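You operate a simulated robot arm through the tools that you are given. There is no shell and no other tool.

You are at the controls of a simulated two-armed robot. One attempt, no reset.

Task
Pick up the teal oil can with one hand, pass it to the other hand and put it on the spares table top. Shut the top drawer of the spares drawer block. Close the bottom drawer of the spares drawer block. Put the claw bench mallet on the cabinet top away on the claw bench shelf. Fetch the latch oil can and stand it on top of the small beige mineral block. Open the second cabinet door from the left, fetch the blue tape and stand it on the cabinet shelf, then shut the door. Open the first cabinet door from the left, put the orange spanner on the cabinet shelf, then shut the door. The order is free. Set down upright: teal oil can, latch oil can, blue tape.

It is judged by the outcome, as a careful person would: the job done as asked, and still so three seconds after it is handed in. It fails if anything else is knocked over, pushed out of place, dropped, spilled or broken.

Robot
Two 7-joint arms with two-finger parallel grippers on one trunk, on a base that drives. Base frame: it is fixed to the floor where the robot stands at the start and does not move with it; the origin is under the middle of the robot, x ahead of it, y to its left, z up; the surface under the hand at the start is at about z = 0.9. Units: m, degrees, N and s.
The left shoulder is at the start at [0.02, 0.113, 1.172], the right one opposite. With the tool pointing down near the work surface each hand reaches from about 0.24 to 0.62 m from the robot's upright axis, wherever it stands, measured 20 degrees to its own side. Places, roughly: blue tape (5x5x12 cm) [-1.9, -4.3, 1]; bottom drawer of the spares drawer block [-0.7, -3, 0.4]; cabinet shelf [-1.6, -3.8, 0.4]; claw bench mallet (6x6x15 cm) [-1.3, -3.6, 1]; claw bench shelf [-1.4, -0.8, 0.4]; first cabinet door [-1.7, -3.5, 0.4]; latch oil can [-1.5, -3.75, 1]; orange spanner [-2, -4.75, 1]; second cabinet door [-1.9, -3.9, 0.4]; small beige mineral block [-1.5, -3.75, 1]; spares table top [0.4, -0.7, 0.9]; teal oil can [0.5, 0, 0.75]; top drawer of the spares drawer block [-0.8, -3, 0.8]. Payload 1.57 kg a hand.
Tool frame (each hand has its own): the origin (TCP) lies between the finger pads and is the grasp point; the fingertips stand 0.03 m ahead of it; z points along the fingers, y is the line along which they close. Largest opening 0.08 m; finger width 0.017, thickness 0.012; the body of the gripper, 0.04 by 0.082 m, starts 0.08 m behind the TCP.
Orientation is that of the tool frame in the base frame, as [roll, pitch, yaw] about the fixed x, y, z axes, in that order (R = Rz(yaw) Ry(pitch) Rx(roll)). With the fingers straight down and closing along the base's y, the tool's x points along the base's -x, its y along +y and its z along -z.

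Tools
- The arms move only by the tool send_rows. It takes "left_increments", "right_increments" or both (then of equal length, played together; a hand with none holds still); each is a list of rows, each a list of 7 numbers: the closure in counts, from 0 (fully open) to 255 (shut), then the shift along the base's x, y, z in m, then the turn, a rotation vector about the base's x, y, z in degrees. In form: [[fingers, dx, dy, dz, wx, wy, wz], ...]. A call has 1 to 20 rows; each row shifts and turns the commanded pose from where the row before left it. Each row takes 0.2 s and may step no farther than 0.05 m and 8.6 degrees from the row before; otherwise, or with a gripper value out of range, the whole call is refused. Where a pose cannot be reached the arm comes as near as it can. A force on the tool above 40 N (or 10 N above the force at the start of the call, whichever is more), or a blocked arm, ends the call early, and 0.2 s more pass. Each finger travels about 0.045 m/s and halts on what it meets, pressing with about 25 N; the grip force reading is that of the motor and also rises with nothing between the fingers. The clock runs only during rows and for 0.2 s after the last one: add rows that do not move to give the fingers time. The reply holds the time, the measured pose of the TCP, the force on the tool along the base axes, the opening and the grip force, in the units named above and with some noise, with the torque about the TCP (base axes, N m) and any sound that the robot's microphone picked up.
- Cameras (640 x 400 px; columns grow to the right, rows downward): "scene" is now at [0.092, -0.0283, 1.2991]; the picture's right is [-0.30, -0.95, 0.00], its down [-0.54, 0.17, -0.83] and it looks along [0.79, -0.25, -0.56] (base axes); focal length 214 px, centre (320, 200). "left" rides on the left gripper at [0.072, 0.007, -0.122] in its tool frame; the picture's right is [-0.09, 1.00, 0.00], its down [-0.84, -0.08, -0.54] and it looks along [-0.54, -0.05, 0.84] (tool axes); focal length 238 px, centre (320, 200). "right" rides on the right gripper at [0.072, -0.007, -0.122] in its tool frame; the picture's right is [0.09, 1.00, 0.00], its down [-0.84, 0.08, -0.54] and it looks along [-0.54, 0.05, 0.84] (tool axes); focal length 238 px, centre (320, 200). There is no depth. A picture from a camera that has moved, and an enlarged one, comes with that camera's place and axes in the base frame and with its lens.
- get_image(camera): a new picture of that camera. No time passes.
- lift_body(by): slides the trunk up (or, below 0, down) by that many m; the arms and the scene camera ride with it, the base frame stays. It gives what a move gives, with no picture.
- base_move(legs): drives the robot by 1 to 6 legs, each [ahead, left, turn to the left] in m, m and degrees, along the robot's own axes; the way and the turn of a leg run together, so that a leg with both is an arc; at most 1.5 m and 180 degrees a leg. The arms and the cameras ride along, it lands a little off, and it stops where it bumps. It gives what a move gives.
- aim_head(pan, tilt): turns the head with the scene camera to pan (to the left, within 80 degrees either way) and tilt (down, from -29 to 69), counted from straight ahead of the robot. It gives what a move gives.
- enlarge(camera, box): a new picture of the part [left, top, right, bottom] of that camera's present view, enlarged. No time passes.
- hand_in(): hands the job in; it is judged then, once.

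Nothing tells you exact positions but the pictures and the camera data. Unless the task says otherwise, let go and move clear before handing in.

The tools are called after ">>>" as name(argument=value, ...) on one line, values as JSON. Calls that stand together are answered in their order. send_rows: Moves the arms, as the interface text tells. Its arguments: {"type":"object","properties":{"left_increments":{"type":"array"},"right_increments":{"type":"array"}},"required":[]} The other tools are called the same way: lift_body (by) slides the trunk up or down; base_move (legs) drives the base; aim_head (pan, tilt) turns the head that bears the scene camera; get_image (camera) takes a picture; enlarge (camera, box) takes an enlarged picture of a part of a camera's view; hand_in () hands the job in.

At the start:

```text
time_s: 0.0
left_eef_pos: [0.4627, 0.0117, 1.1305]
left_ee_rot: [180.0, -0.1, -179.8]
left_wrist_force: [-0.1, 0.0, -0.3]
left_moment: [-0.01, -0.01, -0.01]
left_width: 0.0798
left_finger_force: 0.0
right_eef_pos: [0.4008, -0.3601, 1.189]
right_ee_rot: [-180.0, -0.1, -180.0]
right_wrist_force: [0.0, -0.1, 0.1]
right_moment: [0.04, 0.02, 0.0]
right_width: 0.0801
right_finger_force: 0.0
trunk travel left (down, up): [-0.225, 0.345]
robot x, y, heading: [0.0005, 0.0033, 0.1]
head pan, tilt: [-17.4, 34.3]
```

scene: 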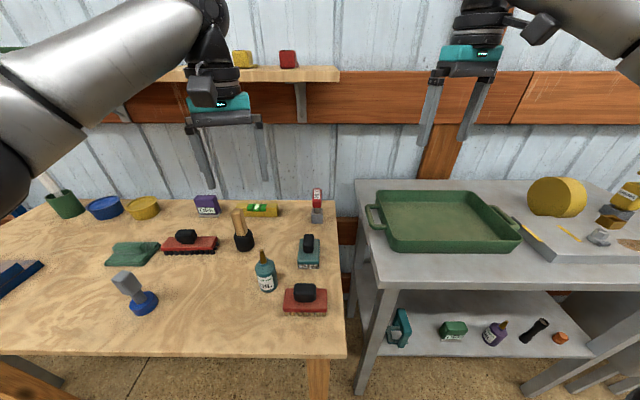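
right: 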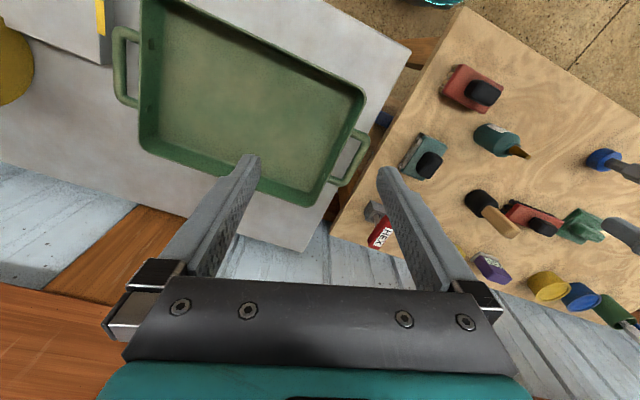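
left: 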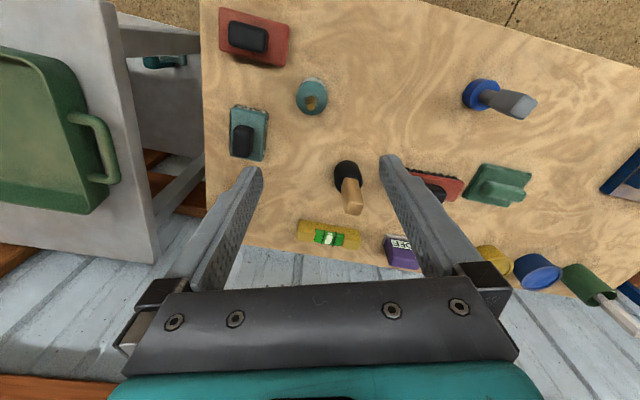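

I see a wooden bench ahead with the teal oil can at about (0.5, 0, 0.75), and a grey table with a green tray to the right. I'll look around before I move anything.

>>> enlarge(camera="scene", box=[160, 170, 360, 330])

>>> aim_head(pan=-60, tilt=35)

>>> get_image(camera="scene")

```text
2.50 times, centred on (260, 250) of scene
camera zoom: at [0.092, -0.0283, 1.2991], right [-0.3, -0.95, 0.0], down [-0.54, 0.17, -0.83], along [0.79, -0.25, -0.56], focal length 536 px, centre (470, 75)
```

zoom: 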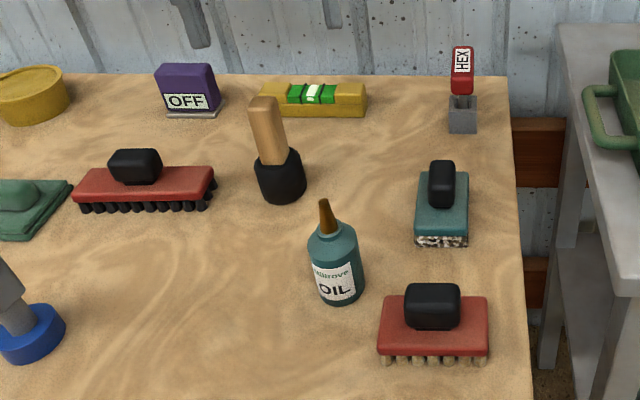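

```text
time_s: 1.1
left_eef_pos: [0.4628, 0.0112, 1.1305]
left_ee_rot: [-180.0, 0.0, -179.9]
left_wrist_force: [0.5, 0.7, -0.1]
left_moment: [-0.02, 0.07, 0.02]
left_width: 0.0799
left_finger_force: 0.0
right_eef_pos: [0.4007, -0.3601, 1.1891]
right_ee_rot: [-179.9, 0.1, 179.9]
right_wrist_force: [-0.4, 0.3, 0.2]
right_moment: [-0.02, -0.03, -0.02]
right_width: 0.0798
right_finger_force: 0.0
trunk travel left (down, up): [-0.225, 0.345]
robot x, y, heading: [0.0009, -0.0007, 0.1]
head pan, tilt: [-60.0, 35.0]
```

```text
taken
camera scene: at [0.0517, -0.0781, 1.2981], right [-0.87, -0.5, 0.0], down [-0.29, 0.5, -0.82], along [0.41, -0.71, -0.57], focal length 214 px, centre (320, 200)
```

scene: 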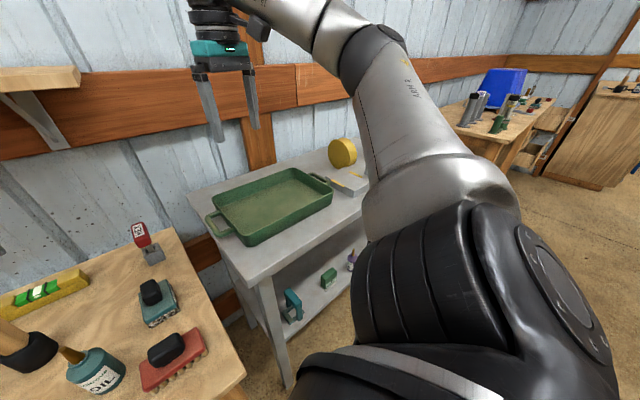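

The spares table is the grey one with the green tray. I'll check the teal can's geometry from the left hand camera and look at the free space on the table.

>>> enlarge(camera="left", box=[200, 0, 440, 150])

>>> get_image(camera="right")

>>> aim_head(pan=-80, tilt=10)

>>> get_image(camera="scene")

```text
2.67 times, centred on (320, 75) of left
camera zoom: at [0.3893, 0.0179, 1.2537], right [0.09, 1.0, 0.0], down [0.84, -0.08, 0.54], along [0.54, -0.05, -0.84], focal length 636 px, centre (320, 533)
```

zoom: 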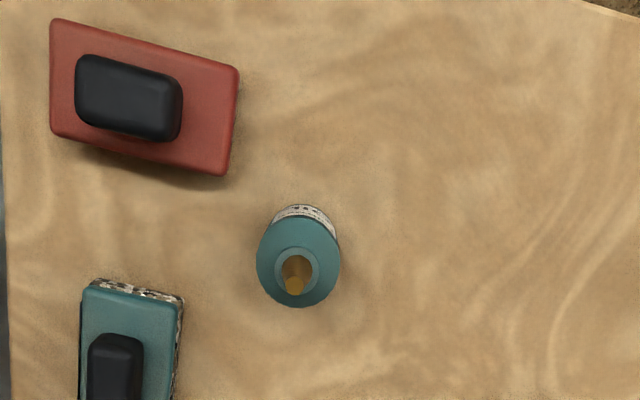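

```text
taken
camera right: at [0.33, -0.367, 1.3099], right [-0.09, 1.0, 0.0], down [0.84, 0.08, 0.54], along [0.54, 0.05, -0.84], focal length 238 px, centre (320, 200)
```

right: 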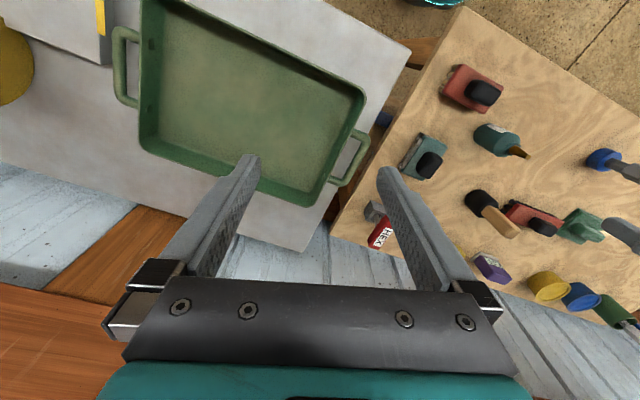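

```text
time_s: 2.0
left_eef_pos: [0.4619, 0.0118, 1.1303]
left_ee_rot: [-179.9, 0.0, -179.9]
left_wrist_force: [0.0, 0.7, -0.3]
left_moment: [-0.02, -0.02, 0.04]
left_width: 0.0799
left_finger_force: 0.1
right_eef_pos: [0.4014, -0.3601, 1.1881]
right_ee_rot: [-180.0, 0.1, -179.9]
right_wrist_force: [0.8, -1.0, -0.9]
right_moment: [-0.02, -0.02, 0.02]
right_width: 0.08
right_finger_force: 0.0
trunk travel left (down, up): [-0.225, 0.345]
robot x, y, heading: [0.0022, 0.003, -0.1]
head pan, tilt: [-80.0, 10.0]
```

```text
taken
camera scene: at [0.0238, -0.0935, 1.3381], right [-0.98, -0.17, 0.0], down [-0.03, 0.17, -0.98], along [0.17, -0.97, -0.17], focal length 214 px, centre (320, 200)
```

scene: 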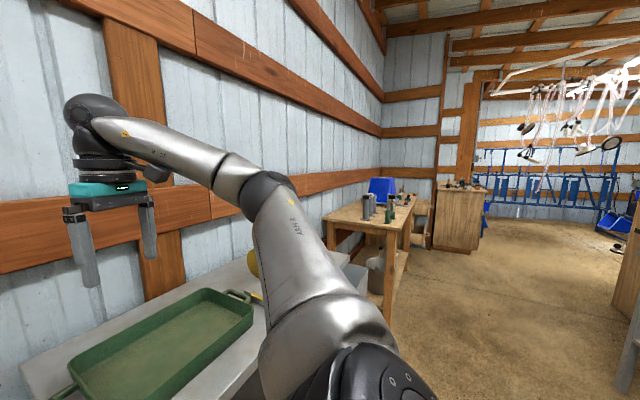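

The can axis comes out near (0.457, -0.002), with the bench top at about z 0.80 and the spares table top at about 0.89. I'll tilt the left hand so it can grip the can low from the side, which leaves its top free for the right hand.

>>> send_rows(left_increments=[[0, -0.008, 0.012, -0.01, 0, 0, -7.5], [0, -0.008, 0.012, -0.01, 0, 0, -7.5], [0, -0.008, 0.012, -0.01, 0, 0, -7.5], [0, -0.008, 0.012, -0.01, 0, 0, -7.5], [0, -0.008, 0.012, -0.01, 0, 0, -7.5], [0, -0.008, 0.012, -0.01, 0, 0, -7.5], [0, -0.008, 0.012, -0.01, 0, 0, -7.5], [0, -0.008, 0.012, -0.01, 0, 0, -7.5], [0, 0, 0, -0.01, -6.5, -3.75, 0], [0, 0, 0, -0.01, -6.5, -3.75, 0], [0, 0, 0, -0.01, -6.5, -3.75, 0], [0, 0, 0, -0.01, -6.5, -3.75, 0], [0, 0, 0, -0.01, -6.5, -3.75, 0], [0, 0, 0, -0.01, -6.5, -3.75, 0], [0, 0, 0, 0, 0, 0, 0], [0, 0, 0, 0, 0, 0, 0]])

>>> aim_head(pan=0, tilt=45)

>>> get_image(camera="scene")

>>> get_image(camera="left")

```text
time_s: 5.4
left_eef_pos: [0.3985, 0.1085, 0.9897]
left_ee_rot: [-179.9, 45.1, 120.1]
left_wrist_force: [0.0, 0.4, 0.4]
left_moment: [0.01, -0.02, -0.01]
left_width: 0.08
left_finger_force: 0.1
right_eef_pos: [0.4011, -0.3607, 1.1881]
right_ee_rot: [179.9, 0.0, -180.0]
right_wrist_force: [0.0, 1.1, -0.1]
right_moment: [0.02, 0.01, -0.01]
right_width: 0.08
right_finger_force: 0.1
trunk travel left (down, up): [-0.225, 0.345]
robot x, y, heading: [0.0029, -0.0013, 0.1]
head pan, tilt: [-80.0, 10.0]
```

```text
time_s: 6.9
left_eef_pos: [0.3968, 0.1074, 0.9899]
left_ee_rot: [-179.9, 45.0, 120.1]
left_wrist_force: [-0.4, -0.9, -0.2]
left_moment: [0.03, 0.02, -0.01]
left_width: 0.0798
left_finger_force: 0.1
right_eef_pos: [0.4007, -0.3603, 1.1884]
right_ee_rot: [180.0, 0.0, -180.0]
right_wrist_force: [0.0, 0.8, 0.2]
right_moment: [0.01, -0.02, -0.01]
right_width: 0.0803
right_finger_force: 0.1
trunk travel left (down, up): [-0.225, 0.345]
robot x, y, heading: [0.0018, -0.0042, -0.0]
head pan, tilt: [0.0, 45.0]
```

```text
taken
camera scene: at [0.0889, -0.002, 1.2833], right [0.0, -1.0, 0.0], down [-0.71, 0.0, -0.71], along [0.71, 0.0, -0.71], focal length 214 px, centre (320, 200)
```

scene: 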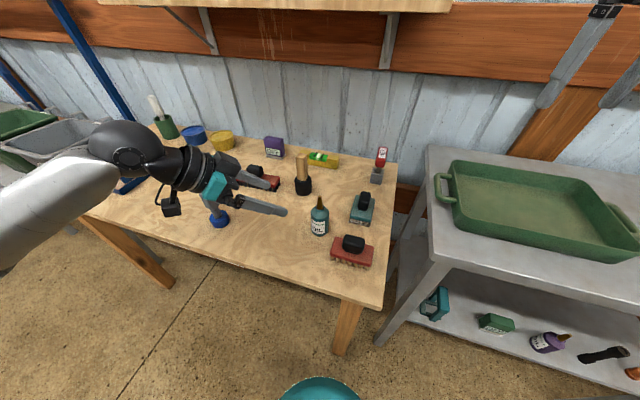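

```text
taken
camera left: at [0.334, 0.2292, 1.027], right [0.89, 0.44, 0.06], down [0.04, -0.22, 0.98], along [0.45, -0.87, -0.21], focal length 238 px, centre (320, 200)
```

left: 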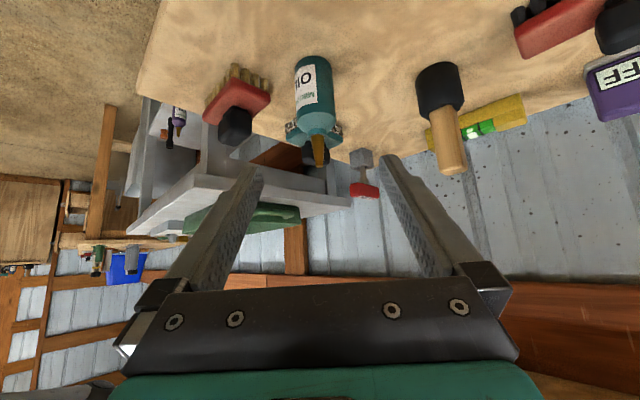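

The can axis is confirmed at about (0.456, -0.001), with its bottom at about 0.80 and its tip at 0.927. I'll advance along the tool axis to the low grip.

>>> send_rows(left_increments=[[0, 0.008, -0.016, -0.026, 0, 0, 0], [0, 0.008, -0.016, -0.026, 0, 0, 0], [0, 0.007, -0.016, -0.027, 0, 0, 0], [0, 0, 0, 0, 0, 0, 0], [0, 0.0071, -0.0122, -0.0141, 0, 0, 0], [0, 0.0071, -0.0122, -0.0141, 0, 0, 0], [0, 0.0071, -0.0122, -0.0141, 0, 0, 0], [0, 0, 0, 0, 0, 0, 0]])

>>> get_image(camera="left")

>>> enlarge(camera="scene", box=[200, 120, 440, 270])

```text
time_s: 8.7
left_eef_pos: [0.4426, 0.0242, 0.8683]
left_ee_rot: [-179.9, 45.0, 120.1]
left_wrist_force: [0.2, -0.1, -0.1]
left_moment: [0.0, -0.02, -0.02]
left_width: 0.0802
left_finger_force: 0.1
right_eef_pos: [0.4007, -0.3602, 1.1879]
right_ee_rot: [180.0, 0.0, 179.9]
right_wrist_force: [-0.7, 0.6, 0.0]
right_moment: [-0.02, 0.01, 0.02]
right_width: 0.0799
right_finger_force: 0.0
trunk travel left (down, up): [-0.225, 0.345]
robot x, y, heading: [-0.0014, -0.0013, 0.2]
head pan, tilt: [0.0, 45.0]
```

```text
taken
camera left: at [0.3784, 0.1452, 0.9059], right [0.89, 0.44, 0.06], down [0.04, -0.22, 0.97], along [0.45, -0.87, -0.21], focal length 238 px, centre (320, 200)
```

left: 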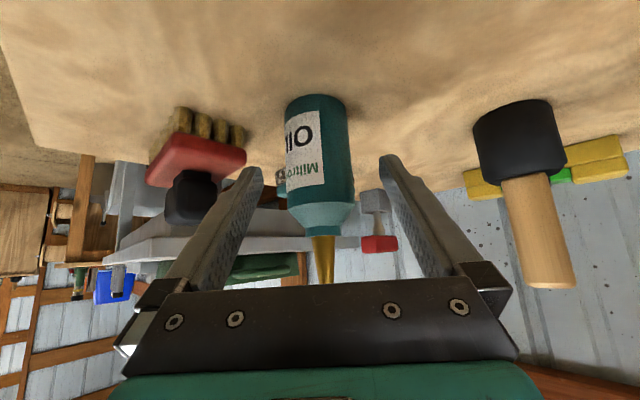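

```text
2.67 times, centred on (320, 195) of scene
camera zoom: at [0.0889, -0.0019, 1.2833], right [0.0, -1.0, 0.0], down [-0.71, 0.0, -0.71], along [0.71, 0.0, -0.71], focal length 572 px, centre (320, 213)
```

zoom: 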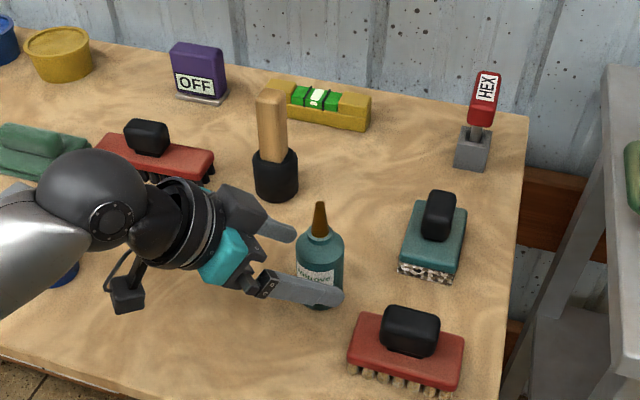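

The left hand straddles the can. I'll ease to the final grip position with the can axis slightly ahead of the TCP, then close.

>>> send_rows(left_increments=[[0, 0.004, -0.008, -0.013, 0, 0, 0], [0, 0.004, -0.008, -0.013, 0, 0, 0], [0, 0, 0, 0, 0, 0, 0], [255, 0, 0, 0, 0, 0, 0], [255, 0, 0, 0, 0, 0, 0], [255, 0, 0, 0, 0, 0, 0], [255, 0, 0, 0, 0, 0, 0], [255, 0, 0, 0, 0, 0, 0]])

>>> get_image(camera="left")

>>> enlarge(camera="scene", box=[200, 120, 440, 270])

```text
time_s: 10.5
left_eef_pos: [0.45, 0.007, 0.8428]
left_ee_rot: [-179.9, 45.0, 120.2]
left_wrist_force: [0.6, 0.5, 0.4]
left_moment: [-0.03, -0.02, -0.03]
left_width: 0.0459
left_finger_force: 25.0
right_eef_pos: [0.4015, -0.3607, 1.1872]
right_ee_rot: [-180.0, 0.0, 180.0]
right_wrist_force: [1.1, -0.7, 0.0]
right_moment: [0.0, 0.01, -0.01]
right_width: 0.0799
right_finger_force: 0.0
trunk travel left (down, up): [-0.225, 0.345]
robot x, y, heading: [-0.0001, 0.0029, 0.1]
head pan, tilt: [0.0, 45.0]
```

```text
taken
camera left: at [0.3861, 0.1289, 0.8798], right [0.89, 0.44, 0.06], down [0.04, -0.22, 0.98], along [0.45, -0.87, -0.21], focal length 238 px, centre (320, 200)
```

left: 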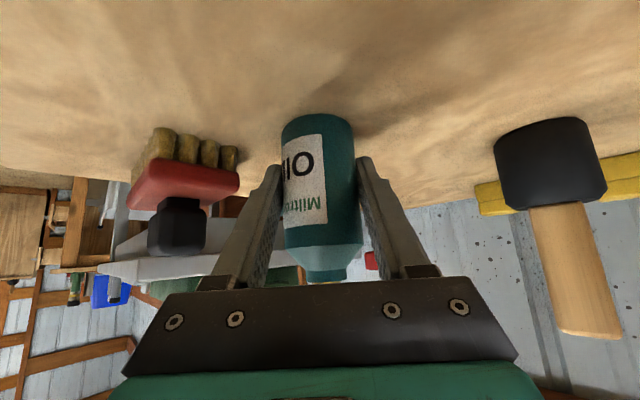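

```text
2.67 times, centred on (320, 195) of scene
camera zoom: at [0.0889, -0.002, 1.2833], right [0.0, -1.0, 0.0], down [-0.71, 0.0, -0.71], along [0.71, 0.0, -0.71], focal length 572 px, centre (320, 213)
```

zoom: 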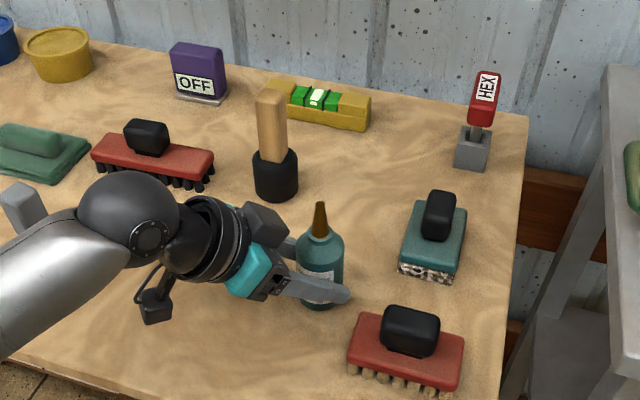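

The can is gripped at 4.6 cm. I'll lift it, carry it a little to the right, and pre-rotate the right hand.

>>> send_rows(left_increments=[[255, 0, 0, 0.01, 0, 0, 0], [255, 0, 0, 0.02, 0, 0, 0], [255, 0, 0, 0.02, 0, 0, 0], [255, 0, 0, 0.03, 0, 0, 0], [255, 0, 0, 0.03, 0, 0, 0], [255, 0, 0, 0.03, 0, 0, 0], [255, 0, -0.02, 0.03, 0, 0, 0], [255, 0, -0.03, 0, 0, 0, 0], [255, 0, -0.03, 0, 0, 0, 0], [255, 0, -0.02, 0, 0, 0, 0], [255, 0, 0, 0, 0, 0, 0], [255, 0, 0, 0, 0, 0, 0]], right_increments=[[0, 0, 0, 0, 0, 0, 7.5], [0, 0, 0, 0, 0, 0, 7.5], [0, 0, 0, 0, 0, 0, 7.5], [0, 0, 0, 0, 0, 0, 7.5], [0, 0, 0, 0.01, 0, 0, 0], [0, 0, 0, 0.01, 0, 0, 0], [0, 0, 0, 0, 0, 0, 0], [0, 0, 0, 0, 0, 0, 0], [0, 0, 0, 0, 0, 0, 0], [0, 0, 0, 0, 0, 0, 0], [0, 0, 0, 0, 0, 0, 0], [0, 0, 0, 0, 0, 0, 0]])

>>> aim_head(pan=-15, tilt=25)

>>> get_image(camera="scene")

>>> get_image(camera="left")

>>> get_image(camera="right")

```text
time_s: 13.1
left_eef_pos: [0.4506, -0.0931, 1.0132]
left_ee_rot: [-179.8, 45.0, 120.1]
left_wrist_force: [-0.6, 0.7, -0.7]
left_moment: [0.01, -0.01, 0.02]
left_width: 0.0458
left_finger_force: 25.4
right_eef_pos: [0.3617, -0.2938, 1.1832]
right_ee_rot: [-180.0, 0.0, -150.3]
right_wrist_force: [-0.3, -0.7, -0.2]
right_moment: [0.0, -0.01, 0.01]
right_width: 0.0799
right_finger_force: 0.0
right hand out of reach, approached as far as the arm can: row 2, 3, 4, 5, 6
trunk travel left (down, up): [-0.225, 0.345]
robot x, y, heading: [-0.0016, -0.0012, 0.1]
head pan, tilt: [0.0, 45.0]
```

```text
time_s: 13.9
left_eef_pos: [0.451, -0.0939, 1.0118]
left_ee_rot: [-179.9, 45.0, 120.0]
left_wrist_force: [0.7, 0.5, -0.9]
left_moment: [0.05, 0.03, -0.04]
left_width: 0.046
left_finger_force: 25.3
right_eef_pos: [0.3635, -0.2938, 1.1834]
right_ee_rot: [-180.0, 0.0, -150.2]
right_wrist_force: [-0.2, -0.5, 0.0]
right_moment: [0.03, 0.0, 0.02]
right_width: 0.08
right_finger_force: 0.2
trunk travel left (down, up): [-0.225, 0.345]
robot x, y, heading: [0.001, 0.003, 0.0]
head pan, tilt: [-15.0, 25.0]
```

```text
taken
camera scene: at [0.0967, -0.0257, 1.3138], right [-0.26, -0.97, 0.0], down [-0.41, 0.11, -0.91], along [0.88, -0.23, -0.42], focal length 214 px, centre (320, 200)
```

scene: 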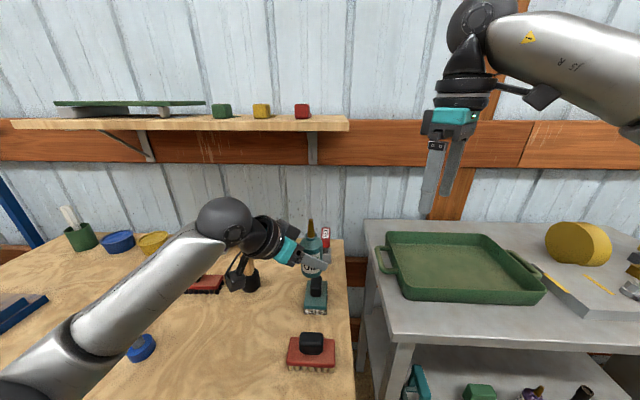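

```text
taken
camera left: at [0.3868, 0.0286, 1.0494], right [0.89, 0.44, 0.06], down [0.04, -0.22, 0.97], along [0.45, -0.87, -0.21], focal length 238 px, centre (320, 200)
```

left: 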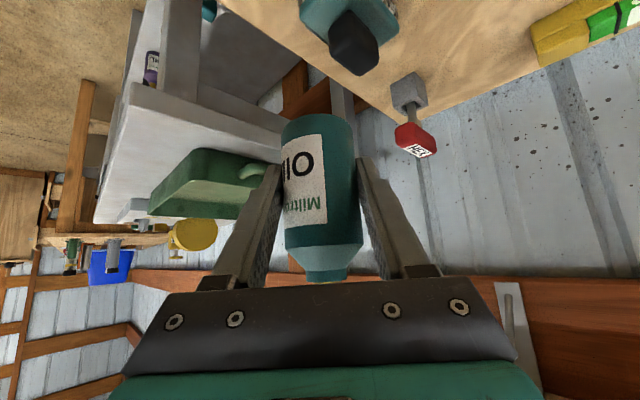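

```text
taken
camera right: at [0.3047, -0.3356, 1.3051], right [-0.58, 0.82, 0.0], down [0.69, 0.48, 0.54], along [0.44, 0.31, -0.84], focal length 238 px, centre (320, 200)
```

right: 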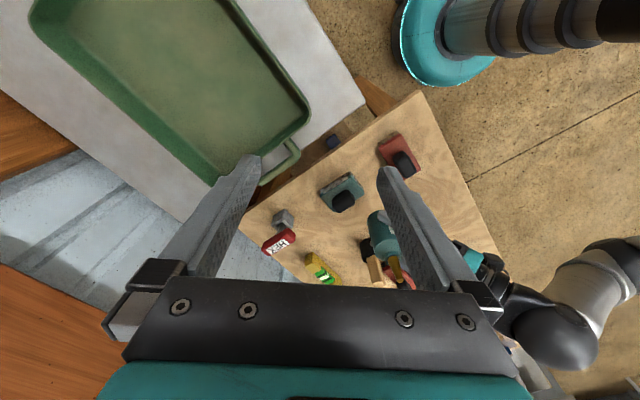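

The right hand was near its reach limit when high, so I'll do the handover lower. I'll lower the can by 7 cm and bring the right hand down too.

>>> send_rows(left_increments=[[255, 0, 0, -0.02, 0, 0, 0], [255, 0, 0, -0.02, 0, 0, 0], [255, 0, 0, -0.02, 0, 0, 0], [255, 0, 0, -0.01, 0, 0, 0], [255, 0, 0, 0, 0, 0, 0], [255, 0, 0, 0, 0, 0, 0]], right_increments=[[0, 0, 0, -0.02, 0, 0, 0], [0, 0, 0, -0.02, 0, 0, 0], [0, 0, 0, -0.02, 0, 0, 0], [0, 0, 0, -0.01, 0, 0, 0], [0, 0, 0, 0, 0, 0, 0], [0, 0, 0, 0, 0, 0, 0]])

>>> get_image(camera="right")

>>> enlarge(camera="scene", box=[200, 100, 520, 300])

```text
time_s: 15.3
left_eef_pos: [0.4509, -0.0936, 0.9417]
left_ee_rot: [-180.0, 45.0, 120.1]
left_wrist_force: [0.3, -0.6, -2.1]
left_moment: [0.02, 0.05, 0.0]
left_width: 0.0459
left_finger_force: 25.2
right_eef_pos: [0.3641, -0.2947, 1.113]
right_ee_rot: [180.0, 0.0, -150.0]
right_wrist_force: [0.2, -0.3, 0.8]
right_moment: [-0.03, 0.01, -0.03]
right_width: 0.0801
right_finger_force: 0.0
trunk travel left (down, up): [-0.225, 0.345]
robot x, y, heading: [0.0015, -0.0008, -0.2]
head pan, tilt: [-15.0, 25.0]
```

```text
taken
camera right: at [0.3049, -0.3359, 1.2353], right [-0.58, 0.82, 0.0], down [0.69, 0.49, 0.54], along [0.44, 0.31, -0.84], focal length 238 px, centre (320, 200)
```

right: 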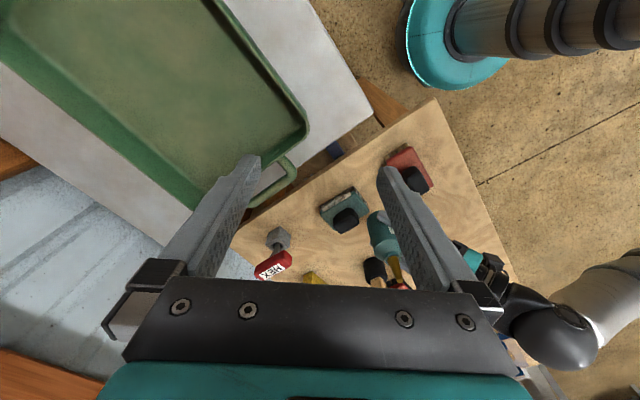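

```text
2.00 times, centred on (360, 200) of scene
camera zoom: at [0.0967, -0.0258, 1.3138], right [-0.26, -0.97, 0.0], down [-0.41, 0.11, -0.91], along [0.88, -0.23, -0.42], focal length 429 px, centre (240, 200)
```

zoom: 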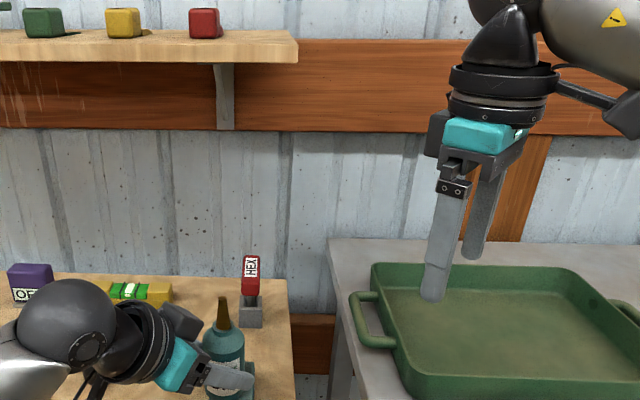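

The commanded pose follows the measured one, so I can carry on. I'll bring the right hand over the can at z 1.113, well above the nozzle.

>>> send_rows(right_increments=[[40, 0.0153, 0.0322, 0, 0, 0, 0], [40, 0.0153, 0.0322, 0, 0, 0, 0], [40, 0.0153, 0.0322, 0, 0, 0, 0], [40, 0.0153, 0.0322, 0, 0, 0, 0], [40, 0.0153, 0.0322, 0, 0, 0, 0], [40, 0.0153, 0.0322, 0, 0, 0, 0], [40, 0, 0, 0, 0, 0, 0], [40, 0, 0, 0, 0, 0, 0]])

>>> get_image(camera="right")

>>> get_image(camera="left")

>>> get_image(camera="scene")

```text
time_s: 17.1
left_eef_pos: [0.451, -0.0941, 0.9424]
left_ee_rot: [-179.9, 45.0, 120.1]
left_wrist_force: [-0.1, 0.8, -1.4]
left_moment: [0.02, 0.0, 0.01]
left_width: 0.0459
left_finger_force: 25.2
right_eef_pos: [0.4549, -0.1008, 1.1133]
right_ee_rot: [180.0, 0.1, -150.1]
right_wrist_force: [-0.6, -0.2, 0.4]
right_moment: [0.01, 0.02, -0.02]
right_width: 0.0672
right_finger_force: 0.0
trunk travel left (down, up): [-0.225, 0.345]
robot x, y, heading: [0.0037, -0.0008, 0.2]
head pan, tilt: [-15.0, 25.0]
```

```text
taken
camera right: at [0.3973, -0.1418, 1.2341], right [-0.58, 0.82, 0.0], down [0.69, 0.49, 0.54], along [0.44, 0.31, -0.84], focal length 238 px, centre (320, 200)
```

right: 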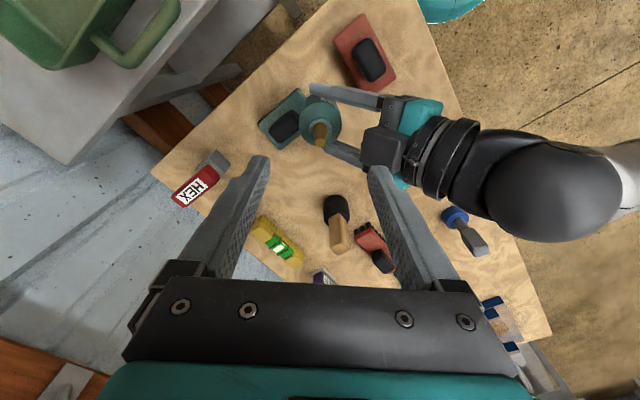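

```text
taken
camera left: at [0.3867, 0.0287, 0.9795], right [0.89, 0.44, 0.06], down [0.04, -0.22, 0.97], along [0.45, -0.87, -0.21], focal length 238 px, centre (320, 200)
```

left: 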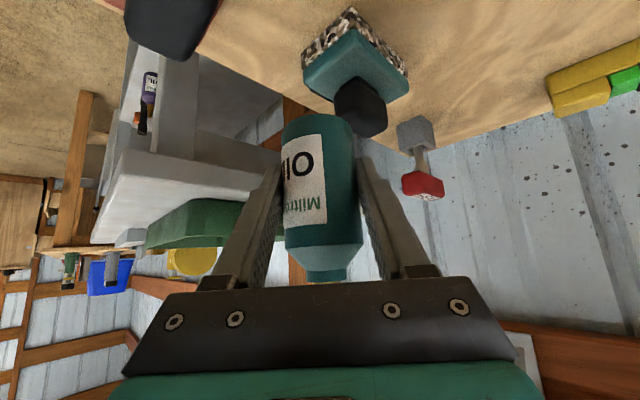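

```text
taken
camera scene: at [0.0967, -0.0258, 1.3138], right [-0.26, -0.97, 0.0], down [-0.41, 0.11, -0.91], along [0.88, -0.23, -0.42], focal length 214 px, centre (320, 200)
```

scene: 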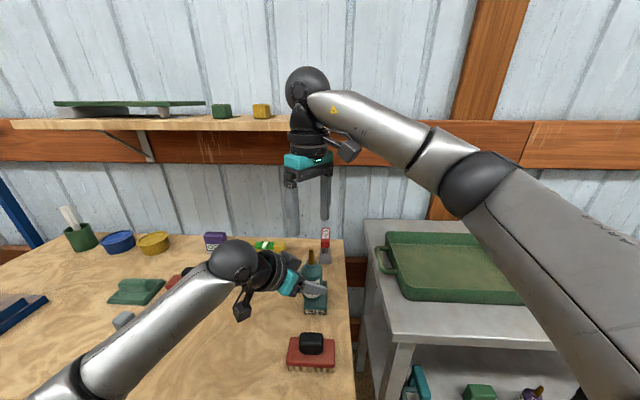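

Aligned over the nozzle. I'll descend most of the way and check the clearance.

>>> send_rows(right_increments=[[40, 0, -0.001, -0.02, 0, 0, 0], [40, 0, 0, -0.02, 0, 0, 0], [40, 0, 0, -0.02, 0, 0, 0], [40, 0, 0, -0.02, 0, 0, 0], [40, 0, 0, -0.02, 0, 0, 0], [40, 0, 0, 0, 0, 0, 0]])

>>> get_image(camera="right")

>>> get_image(camera="left")

>>> enlarge(camera="scene", box=[200, 150, 420, 310])

```text
time_s: 18.1
left_eef_pos: [0.45, -0.0873, 0.9291]
left_ee_rot: [-179.3, 43.0, 120.9]
left_wrist_force: [-0.2, 0.9, -2.2]
left_moment: [-0.08, 0.0, -0.03]
left_width: 0.0459
left_finger_force: 25.1
right_eef_pos: [0.4565, -0.101, 1.0507]
right_ee_rot: [179.9, 0.9, -149.9]
right_wrist_force: [0.7, -0.2, -0.3]
right_moment: [-0.01, -0.04, 0.03]
right_width: 0.0668
right_finger_force: 0.1
trunk travel left (down, up): [-0.225, 0.345]
robot x, y, heading: [0.0018, -0.0028, -0.1]
head pan, tilt: [-15.0, 25.0]
stopped in row 4 (left hand): the force on the tool passed its limit at 49 N (the readings are from after the stop); the commanded pose is now the measured one
```

```text
taken
camera right: at [0.3964, -0.1434, 1.1716], right [-0.58, 0.82, 0.0], down [0.68, 0.48, 0.56], along [0.45, 0.32, -0.83], focal length 238 px, centre (320, 200)
```

right: 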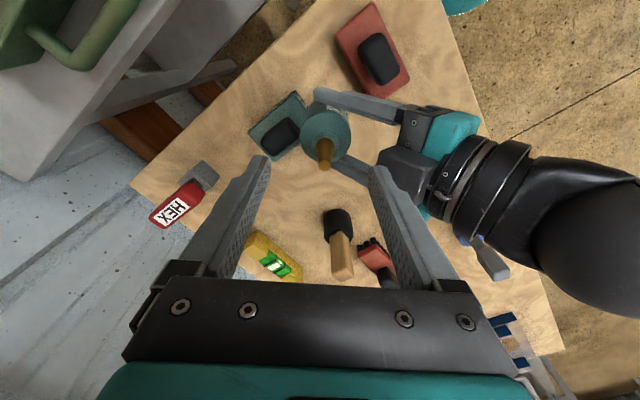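

```text
taken
camera left: at [0.3844, 0.0324, 0.9705], right [0.89, 0.45, 0.05], down [0.06, -0.24, 0.97], along [0.45, -0.86, -0.25], focal length 238 px, centre (320, 200)
```

left: 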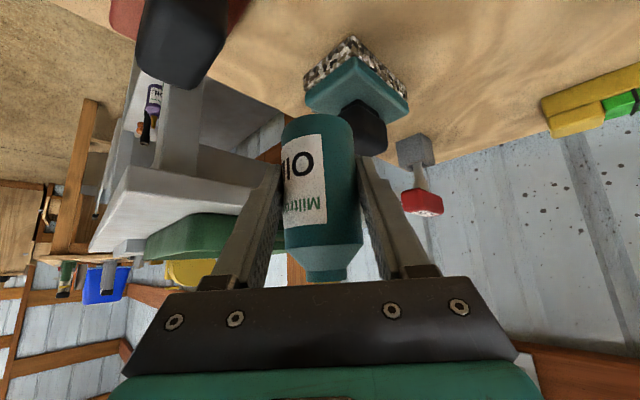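

```text
2.50 times, centred on (310, 230) of scene
camera zoom: at [0.0967, -0.0258, 1.3138], right [-0.26, -0.97, 0.0], down [-0.41, 0.11, -0.91], along [0.88, -0.23, -0.42], focal length 536 px, centre (345, 125)
```

zoom: 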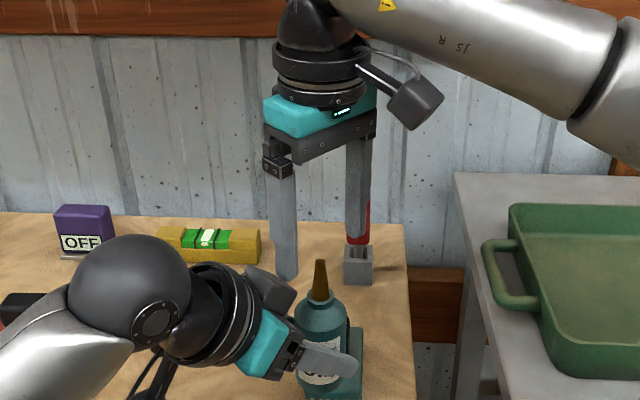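

The right finger met the motor box on top of the left gripper, though the can still sits firmly in the left hand. I'll back the right hand off upward, then turn both hands so they close along the same line with the right fingers above the left ones.

>>> send_rows(right_increments=[[40, 0, 0, 0.02, 0, -0.9, 0], [40, 0, 0, 0.02, 0, 0, 0], [40, 0, 0, 0.02, 0, 0, 0], [40, 0, 0, 0, 0, 0, 7.5], [40, 0, 0, 0, 0, 0, 7.5], [40, 0, 0, 0, 0, 0, 7.5], [40, 0, 0, 0, 0, 0, 7.5], [40, 0, 0, 0, 0, 0, 7.5], [40, 0, 0, 0, 0, 0, 7.5], [40, 0, 0, 0, 0, 0, 7.5], [40, 0, 0, 0, 0, 0, 7.5], [40, 0, 0, 0, 0, 0, 0], [40, 0, 0, 0, 0, 0, 0]], left_increments=[[255, 0, 0, 0, 0, 0, 0], [255, 0, 0, 0, 0, 0, 0], [255, 0, 0, 0, 0, 0, 0], [255, 0, 0, 0, -1.7, -1.0, 0], [255, 0, 0, 0, 0, 0, -6], [255, 0, 0, 0, 0, 0, -6], [255, 0, 0, 0, 0, 0, -6], [255, 0, 0, 0, 0, 0, -6], [255, 0, 0, 0, 0, 0, -6], [255, 0, 0, 0, 0, 0, 0], [255, 0, 0, 0, 0, 0, 0], [255, 0, 0, 0, 0, 0, 0], [255, 0, 0, 0, 0, 0, 0]])

>>> get_image(camera="right")

>>> get_image(camera="left")

>>> get_image(camera="scene")

```text
time_s: 20.9
left_eef_pos: [0.4474, -0.0887, 0.929]
left_ee_rot: [-179.2, 45.0, 91.0]
left_wrist_force: [-0.9, -0.5, -2.1]
left_moment: [0.0, 0.02, 0.0]
left_width: 0.0459
left_finger_force: 24.5
right_eef_pos: [0.4381, -0.0735, 1.1084]
right_ee_rot: [-179.4, 2.0, -125.8]
right_wrist_force: [0.1, -0.2, -0.5]
right_moment: [-0.01, -0.01, 0.02]
right_width: 0.0674
right_finger_force: 0.1
right hand out of reach, approached as far as the arm can: row 6, 7, 8, 9, 10, 11
trunk travel left (down, up): [-0.225, 0.345]
robot x, y, heading: [-0.0015, 0.0016, -0.1]
head pan, tilt: [-15.0, 25.0]
```

```text
taken
camera right: at [0.3984, -0.1377, 1.228], right [-0.86, 0.51, -0.01], down [0.41, 0.71, 0.57], along [0.3, 0.49, -0.82], focal length 238 px, centre (320, 200)
```

right: 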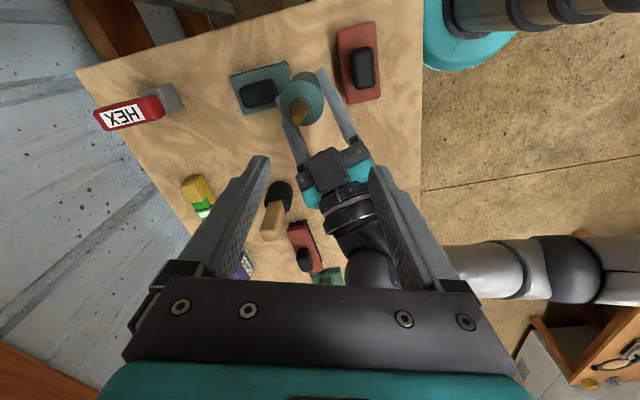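

```text
taken
camera left: at [0.4531, 0.0487, 0.9665], right [1.0, -0.06, 0.06], down [-0.07, -0.21, 0.98], along [-0.04, -0.98, -0.21], focal length 238 px, centre (320, 200)
```

left: 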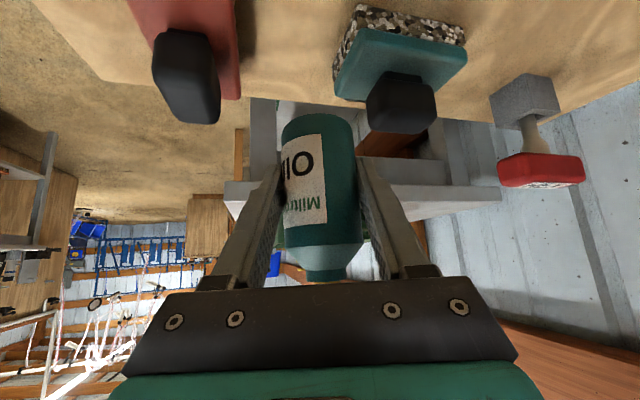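

```text
taken
camera scene: at [0.0967, -0.0258, 1.3138], right [-0.26, -0.97, 0.0], down [-0.41, 0.11, -0.91], along [0.88, -0.23, -0.42], focal length 214 px, centre (320, 200)
```

scene: 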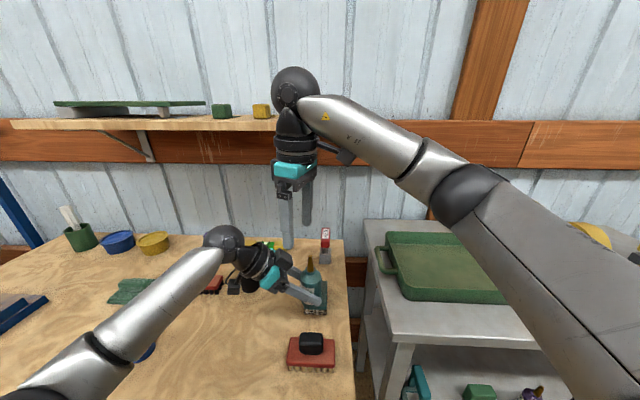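

The right wrist stops near 54° of yaw, so I'll turn the left hand and can a further 30° instead to line the closing directions up. The right hand moves aside while I do that.

>>> send_rows(left_increments=[[255, 0, 0, 0, 0, 0, -6], [255, 0, 0, 0, 0, 0, -6], [255, 0, 0, 0, 0, 0, -6], [255, 0, 0, 0, 0, 0, -6], [255, 0, 0, 0, 0, 0, -6], [255, 0, 0, 0, 0, 0, -4], [255, 0, 0, 0, 0, 0, 0], [255, 0, 0, 0, 0, 0, 0]], right_increments=[[40, 0, -0.02, 0, 0, -2, 0], [40, 0, -0.02, 0, 0, 0, 0], [40, 0, -0.02, 0, 0, 0, 0], [40, 0, -0.02, 0, 0, 0, 0], [40, 0, 0, 0, 0, 0, 0], [40, 0, 0, 0, 0, 0, 0], [40, 0, 0, 0, 0, 0, 0], [40, 0, 0, 0, 0, 0, 0]])

>>> get_image(camera="right")

>>> get_image(camera="left")

>>> get_image(camera="scene")

```text
time_s: 22.7
left_eef_pos: [0.4488, -0.0885, 0.9283]
left_ee_rot: [-179.2, 44.9, 56.9]
left_wrist_force: [0.8, 0.0, -2.9]
left_moment: [0.04, -0.04, 0.0]
left_width: 0.0459
left_finger_force: 25.0
right_eef_pos: [0.4333, -0.0961, 1.107]
right_ee_rot: [-177.7, 3.3, -126.0]
right_wrist_force: [0.3, -0.4, 0.6]
right_moment: [0.0, -0.01, 0.0]
right_width: 0.0674
right_finger_force: 0.1
right hand out of reach, approached as far as the arm can: row 1, 2, 3, 4
trunk travel left (down, up): [-0.225, 0.345]
robot x, y, heading: [0.0006, 0.0002, -0.0]
head pan, tilt: [-15.0, 25.0]
```

```text
taken
camera right: at [0.3894, -0.1604, 1.2247], right [-0.86, 0.51, -0.05], down [0.39, 0.71, 0.58], along [0.33, 0.48, -0.81], focal length 238 px, centre (320, 200)
```

right: 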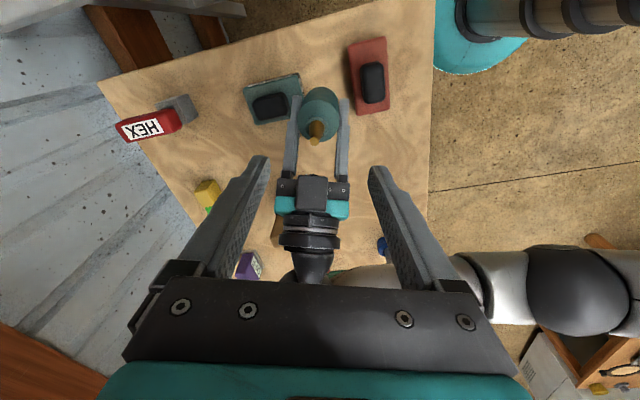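

```text
taken
camera left: at [0.529, 0.0219, 0.9666], right [0.79, -0.61, 0.06], down [-0.17, -0.14, 0.98], along [-0.58, -0.78, -0.21], focal length 238 px, centre (320, 200)
```

left: 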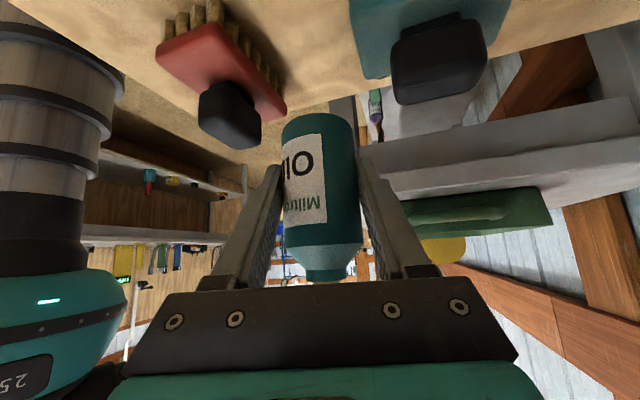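

```text
taken
camera scene: at [0.0967, -0.0258, 1.3138], right [-0.26, -0.97, 0.0], down [-0.41, 0.11, -0.91], along [0.88, -0.23, -0.42], focal length 214 px, centre (320, 200)
```

scene: 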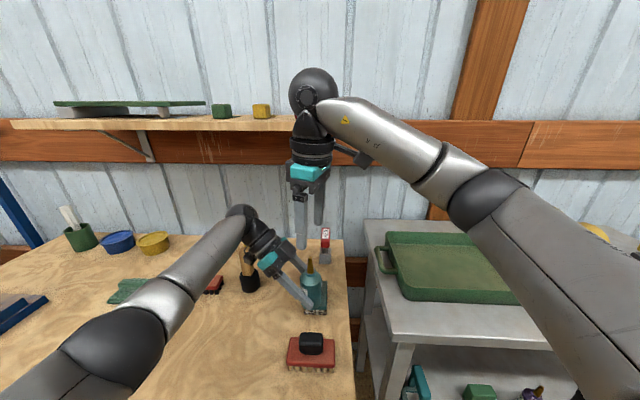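

Now the right and left closing lines match. I'll straighten the right hand and centre it over the nozzle while coming down 3 cm.

>>> send_rows(right_increments=[[40, 0, 0, -0.015, 0, 0, 0], [40, 0, 0, -0.015, 0, 0, 0], [40, 0.005, -0.0005, 0, -0.65, 1.9, 0], [40, 0.005, -0.0005, 0, -0.65, 1.9, 0], [40, 0, 0, 0, 0, 0, 0], [40, 0, 0, 0, 0, 0, 0]])

>>> get_image(camera="right")

>>> enlarge(camera="scene", box=[200, 150, 420, 310])

```text
time_s: 24.1
left_eef_pos: [0.4491, -0.0882, 0.93]
left_ee_rot: [-179.2, 45.1, 57.0]
left_wrist_force: [-0.2, 0.6, -1.4]
left_moment: [0.05, -0.02, -0.01]
left_width: 0.0459
left_finger_force: 24.8
right_eef_pos: [0.425, -0.1093, 1.0908]
right_ee_rot: [-180.0, 0.1, -126.4]
right_wrist_force: [0.5, -0.4, -0.1]
right_moment: [0.01, 0.05, -0.02]
right_width: 0.0673
right_finger_force: 0.1
right hand out of reach, approached as far as the arm can: row 3, 4
trunk travel left (down, up): [-0.225, 0.345]
robot x, y, heading: [-0.0034, -0.0011, 0.1]
head pan, tilt: [-15.0, 25.0]
```

```text
taken
camera right: at [0.3873, -0.1712, 1.2124], right [-0.86, 0.52, 0.0], down [0.43, 0.72, 0.54], along [0.28, 0.46, -0.84], focal length 238 px, centre (320, 200)
```

right: 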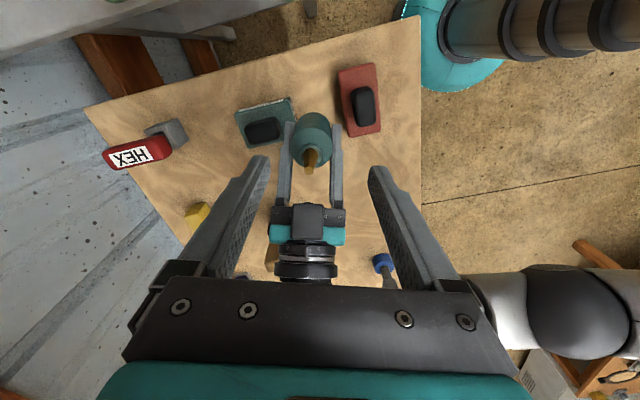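

```text
2.50 times, centred on (310, 230) of scene
camera zoom: at [0.0967, -0.0258, 1.3138], right [-0.26, -0.97, 0.0], down [-0.41, 0.11, -0.91], along [0.88, -0.23, -0.42], focal length 536 px, centre (345, 125)
```

zoom: 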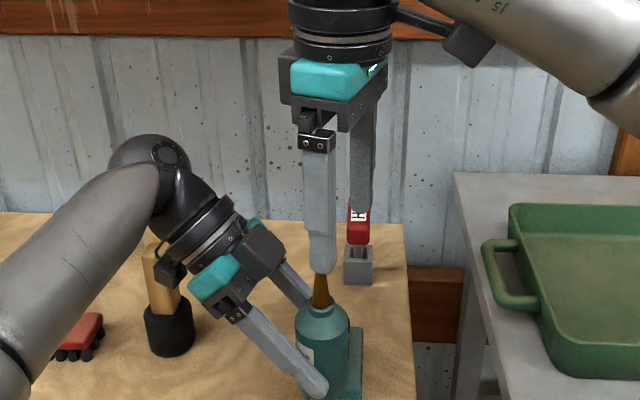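

The right hand is near its wrist limit but vertical at (0.425, -0.109, 1.09), so I'll bring the can under it instead.

>>> send_rows(left_increments=[[255, -0.009, -0.006, 0, 0, 0, 0], [255, -0.009, -0.006, 0, 0, 0, 0], [255, 0, 0, 0, 0, 0, 0], [255, 0, 0, 0, 0, 0, 0]], right_increments=[[40, 0, 0, -0.01, 0, 0, 0], [40, 0, 0, -0.01, 0, 0, 0], [40, 0, 0, 0, 0, 0, 0], [40, 0, 0, 0, 0, 0, 0]])

>>> get_image(camera="right")

>>> enlarge(camera="scene", box=[200, 150, 420, 310])

```text
time_s: 25.1
left_eef_pos: [0.43, -0.1009, 0.9288]
left_ee_rot: [-179.3, 45.0, 56.9]
left_wrist_force: [0.2, -0.1, -1.7]
left_moment: [0.03, 0.0, -0.03]
left_width: 0.0457
left_finger_force: 25.0
right_eef_pos: [0.4224, -0.1102, 1.0711]
right_ee_rot: [-179.9, -0.1, -126.0]
right_wrist_force: [0.5, 0.2, 0.0]
right_moment: [0.02, 0.02, -0.04]
right_width: 0.0671
right_finger_force: 0.0
trunk travel left (down, up): [-0.225, 0.345]
robot x, y, heading: [0.0016, -0.0013, 0.2]
head pan, tilt: [-15.0, 25.0]
```

```text
taken
camera right: at [0.3867, -0.171, 1.1928], right [-0.86, 0.51, 0.0], down [0.43, 0.72, 0.54], along [0.28, 0.46, -0.84], focal length 238 px, centre (320, 200)
```

right: 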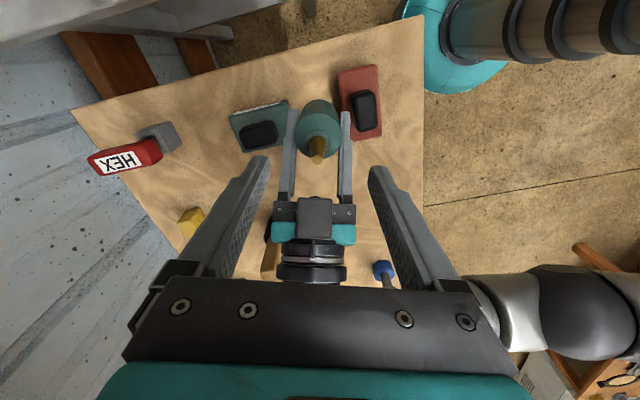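

```text
2.50 times, centred on (310, 230) of scene
camera zoom: at [0.0967, -0.0258, 1.3138], right [-0.26, -0.97, 0.0], down [-0.41, 0.11, -0.91], along [0.88, -0.23, -0.42], focal length 536 px, centre (345, 125)
```

zoom: 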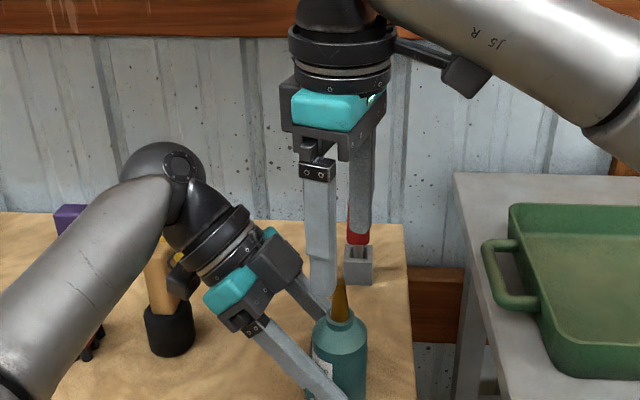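

Alignment is good to a few millimetres. I'll close the vertical gap gradually, lifting the can and lowering the right hand.

>>> send_rows(left_increments=[[255, -0.002, -0.002, 0.01, 0, 0, 0], [255, 0, 0, 0.01, 0, 0, 0], [255, 0, 0, 0.01, 0, 0, 0], [255, 0, 0, 0.01, 0, 0, 0], [255, 0, 0, 0, 0, 0, 0], [255, 0, 0, 0, 0, 0, 0]], right_increments=[[40, 0, 0, -0.01, 0, 0, 0], [40, 0, 0, -0.01, 0, 0, 0], [40, 0, 0, -0.01, 0, 0, 0], [40, 0, 0, -0.01, 0, 0, 0], [40, 0, 0, 0, 0, 0, 0], [40, 0, 0, 0, 0, 0, 0]])

>>> get_image(camera="right")

>>> enlarge(camera="scene", box=[220, 130, 420, 280])

>>> get_image(camera="left")

```text
time_s: 26.5
left_eef_pos: [0.429, -0.1025, 0.9689]
left_ee_rot: [-179.1, 45.1, 57.1]
left_wrist_force: [0.7, -0.3, -1.0]
left_moment: [0.0, -0.01, -0.01]
left_width: 0.0456
left_finger_force: 25.3
right_eef_pos: [0.4219, -0.1086, 1.0405]
right_ee_rot: [179.8, -0.1, -125.7]
right_wrist_force: [-0.9, 0.3, 0.0]
right_moment: [-0.02, -0.03, -0.02]
right_width: 0.0674
right_finger_force: 0.1
right hand out of reach, approached as far as the arm can: row 1
trunk travel left (down, up): [-0.225, 0.345]
robot x, y, heading: [-0.0006, -0.0023, 0.1]
head pan, tilt: [-15.0, 25.0]
```

```text
taken
camera right: at [0.3861, -0.1713, 1.1625], right [-0.86, 0.51, 0.0], down [0.43, 0.72, 0.54], along [0.27, 0.47, -0.84], focal length 238 px, centre (320, 200)
```

right: 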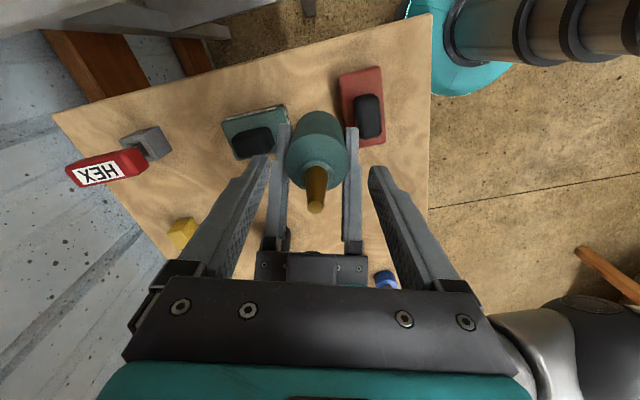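

```text
2.67 times, centred on (320, 205) of scene
camera zoom: at [0.0967, -0.0258, 1.3138], right [-0.26, -0.97, 0.0], down [-0.41, 0.11, -0.91], along [0.88, -0.23, -0.42], focal length 572 px, centre (320, 187)
```

zoom: 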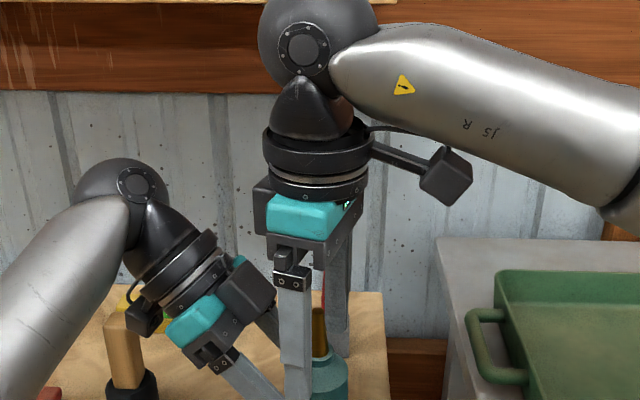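

```text
taken
camera left: at [0.5092, 0.0079, 1.0063], right [0.79, -0.61, 0.06], down [-0.17, -0.14, 0.98], along [-0.58, -0.78, -0.21], focal length 238 px, centre (320, 200)
```

left: 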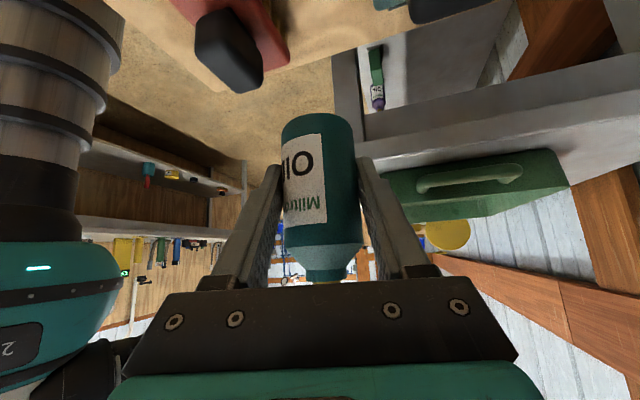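

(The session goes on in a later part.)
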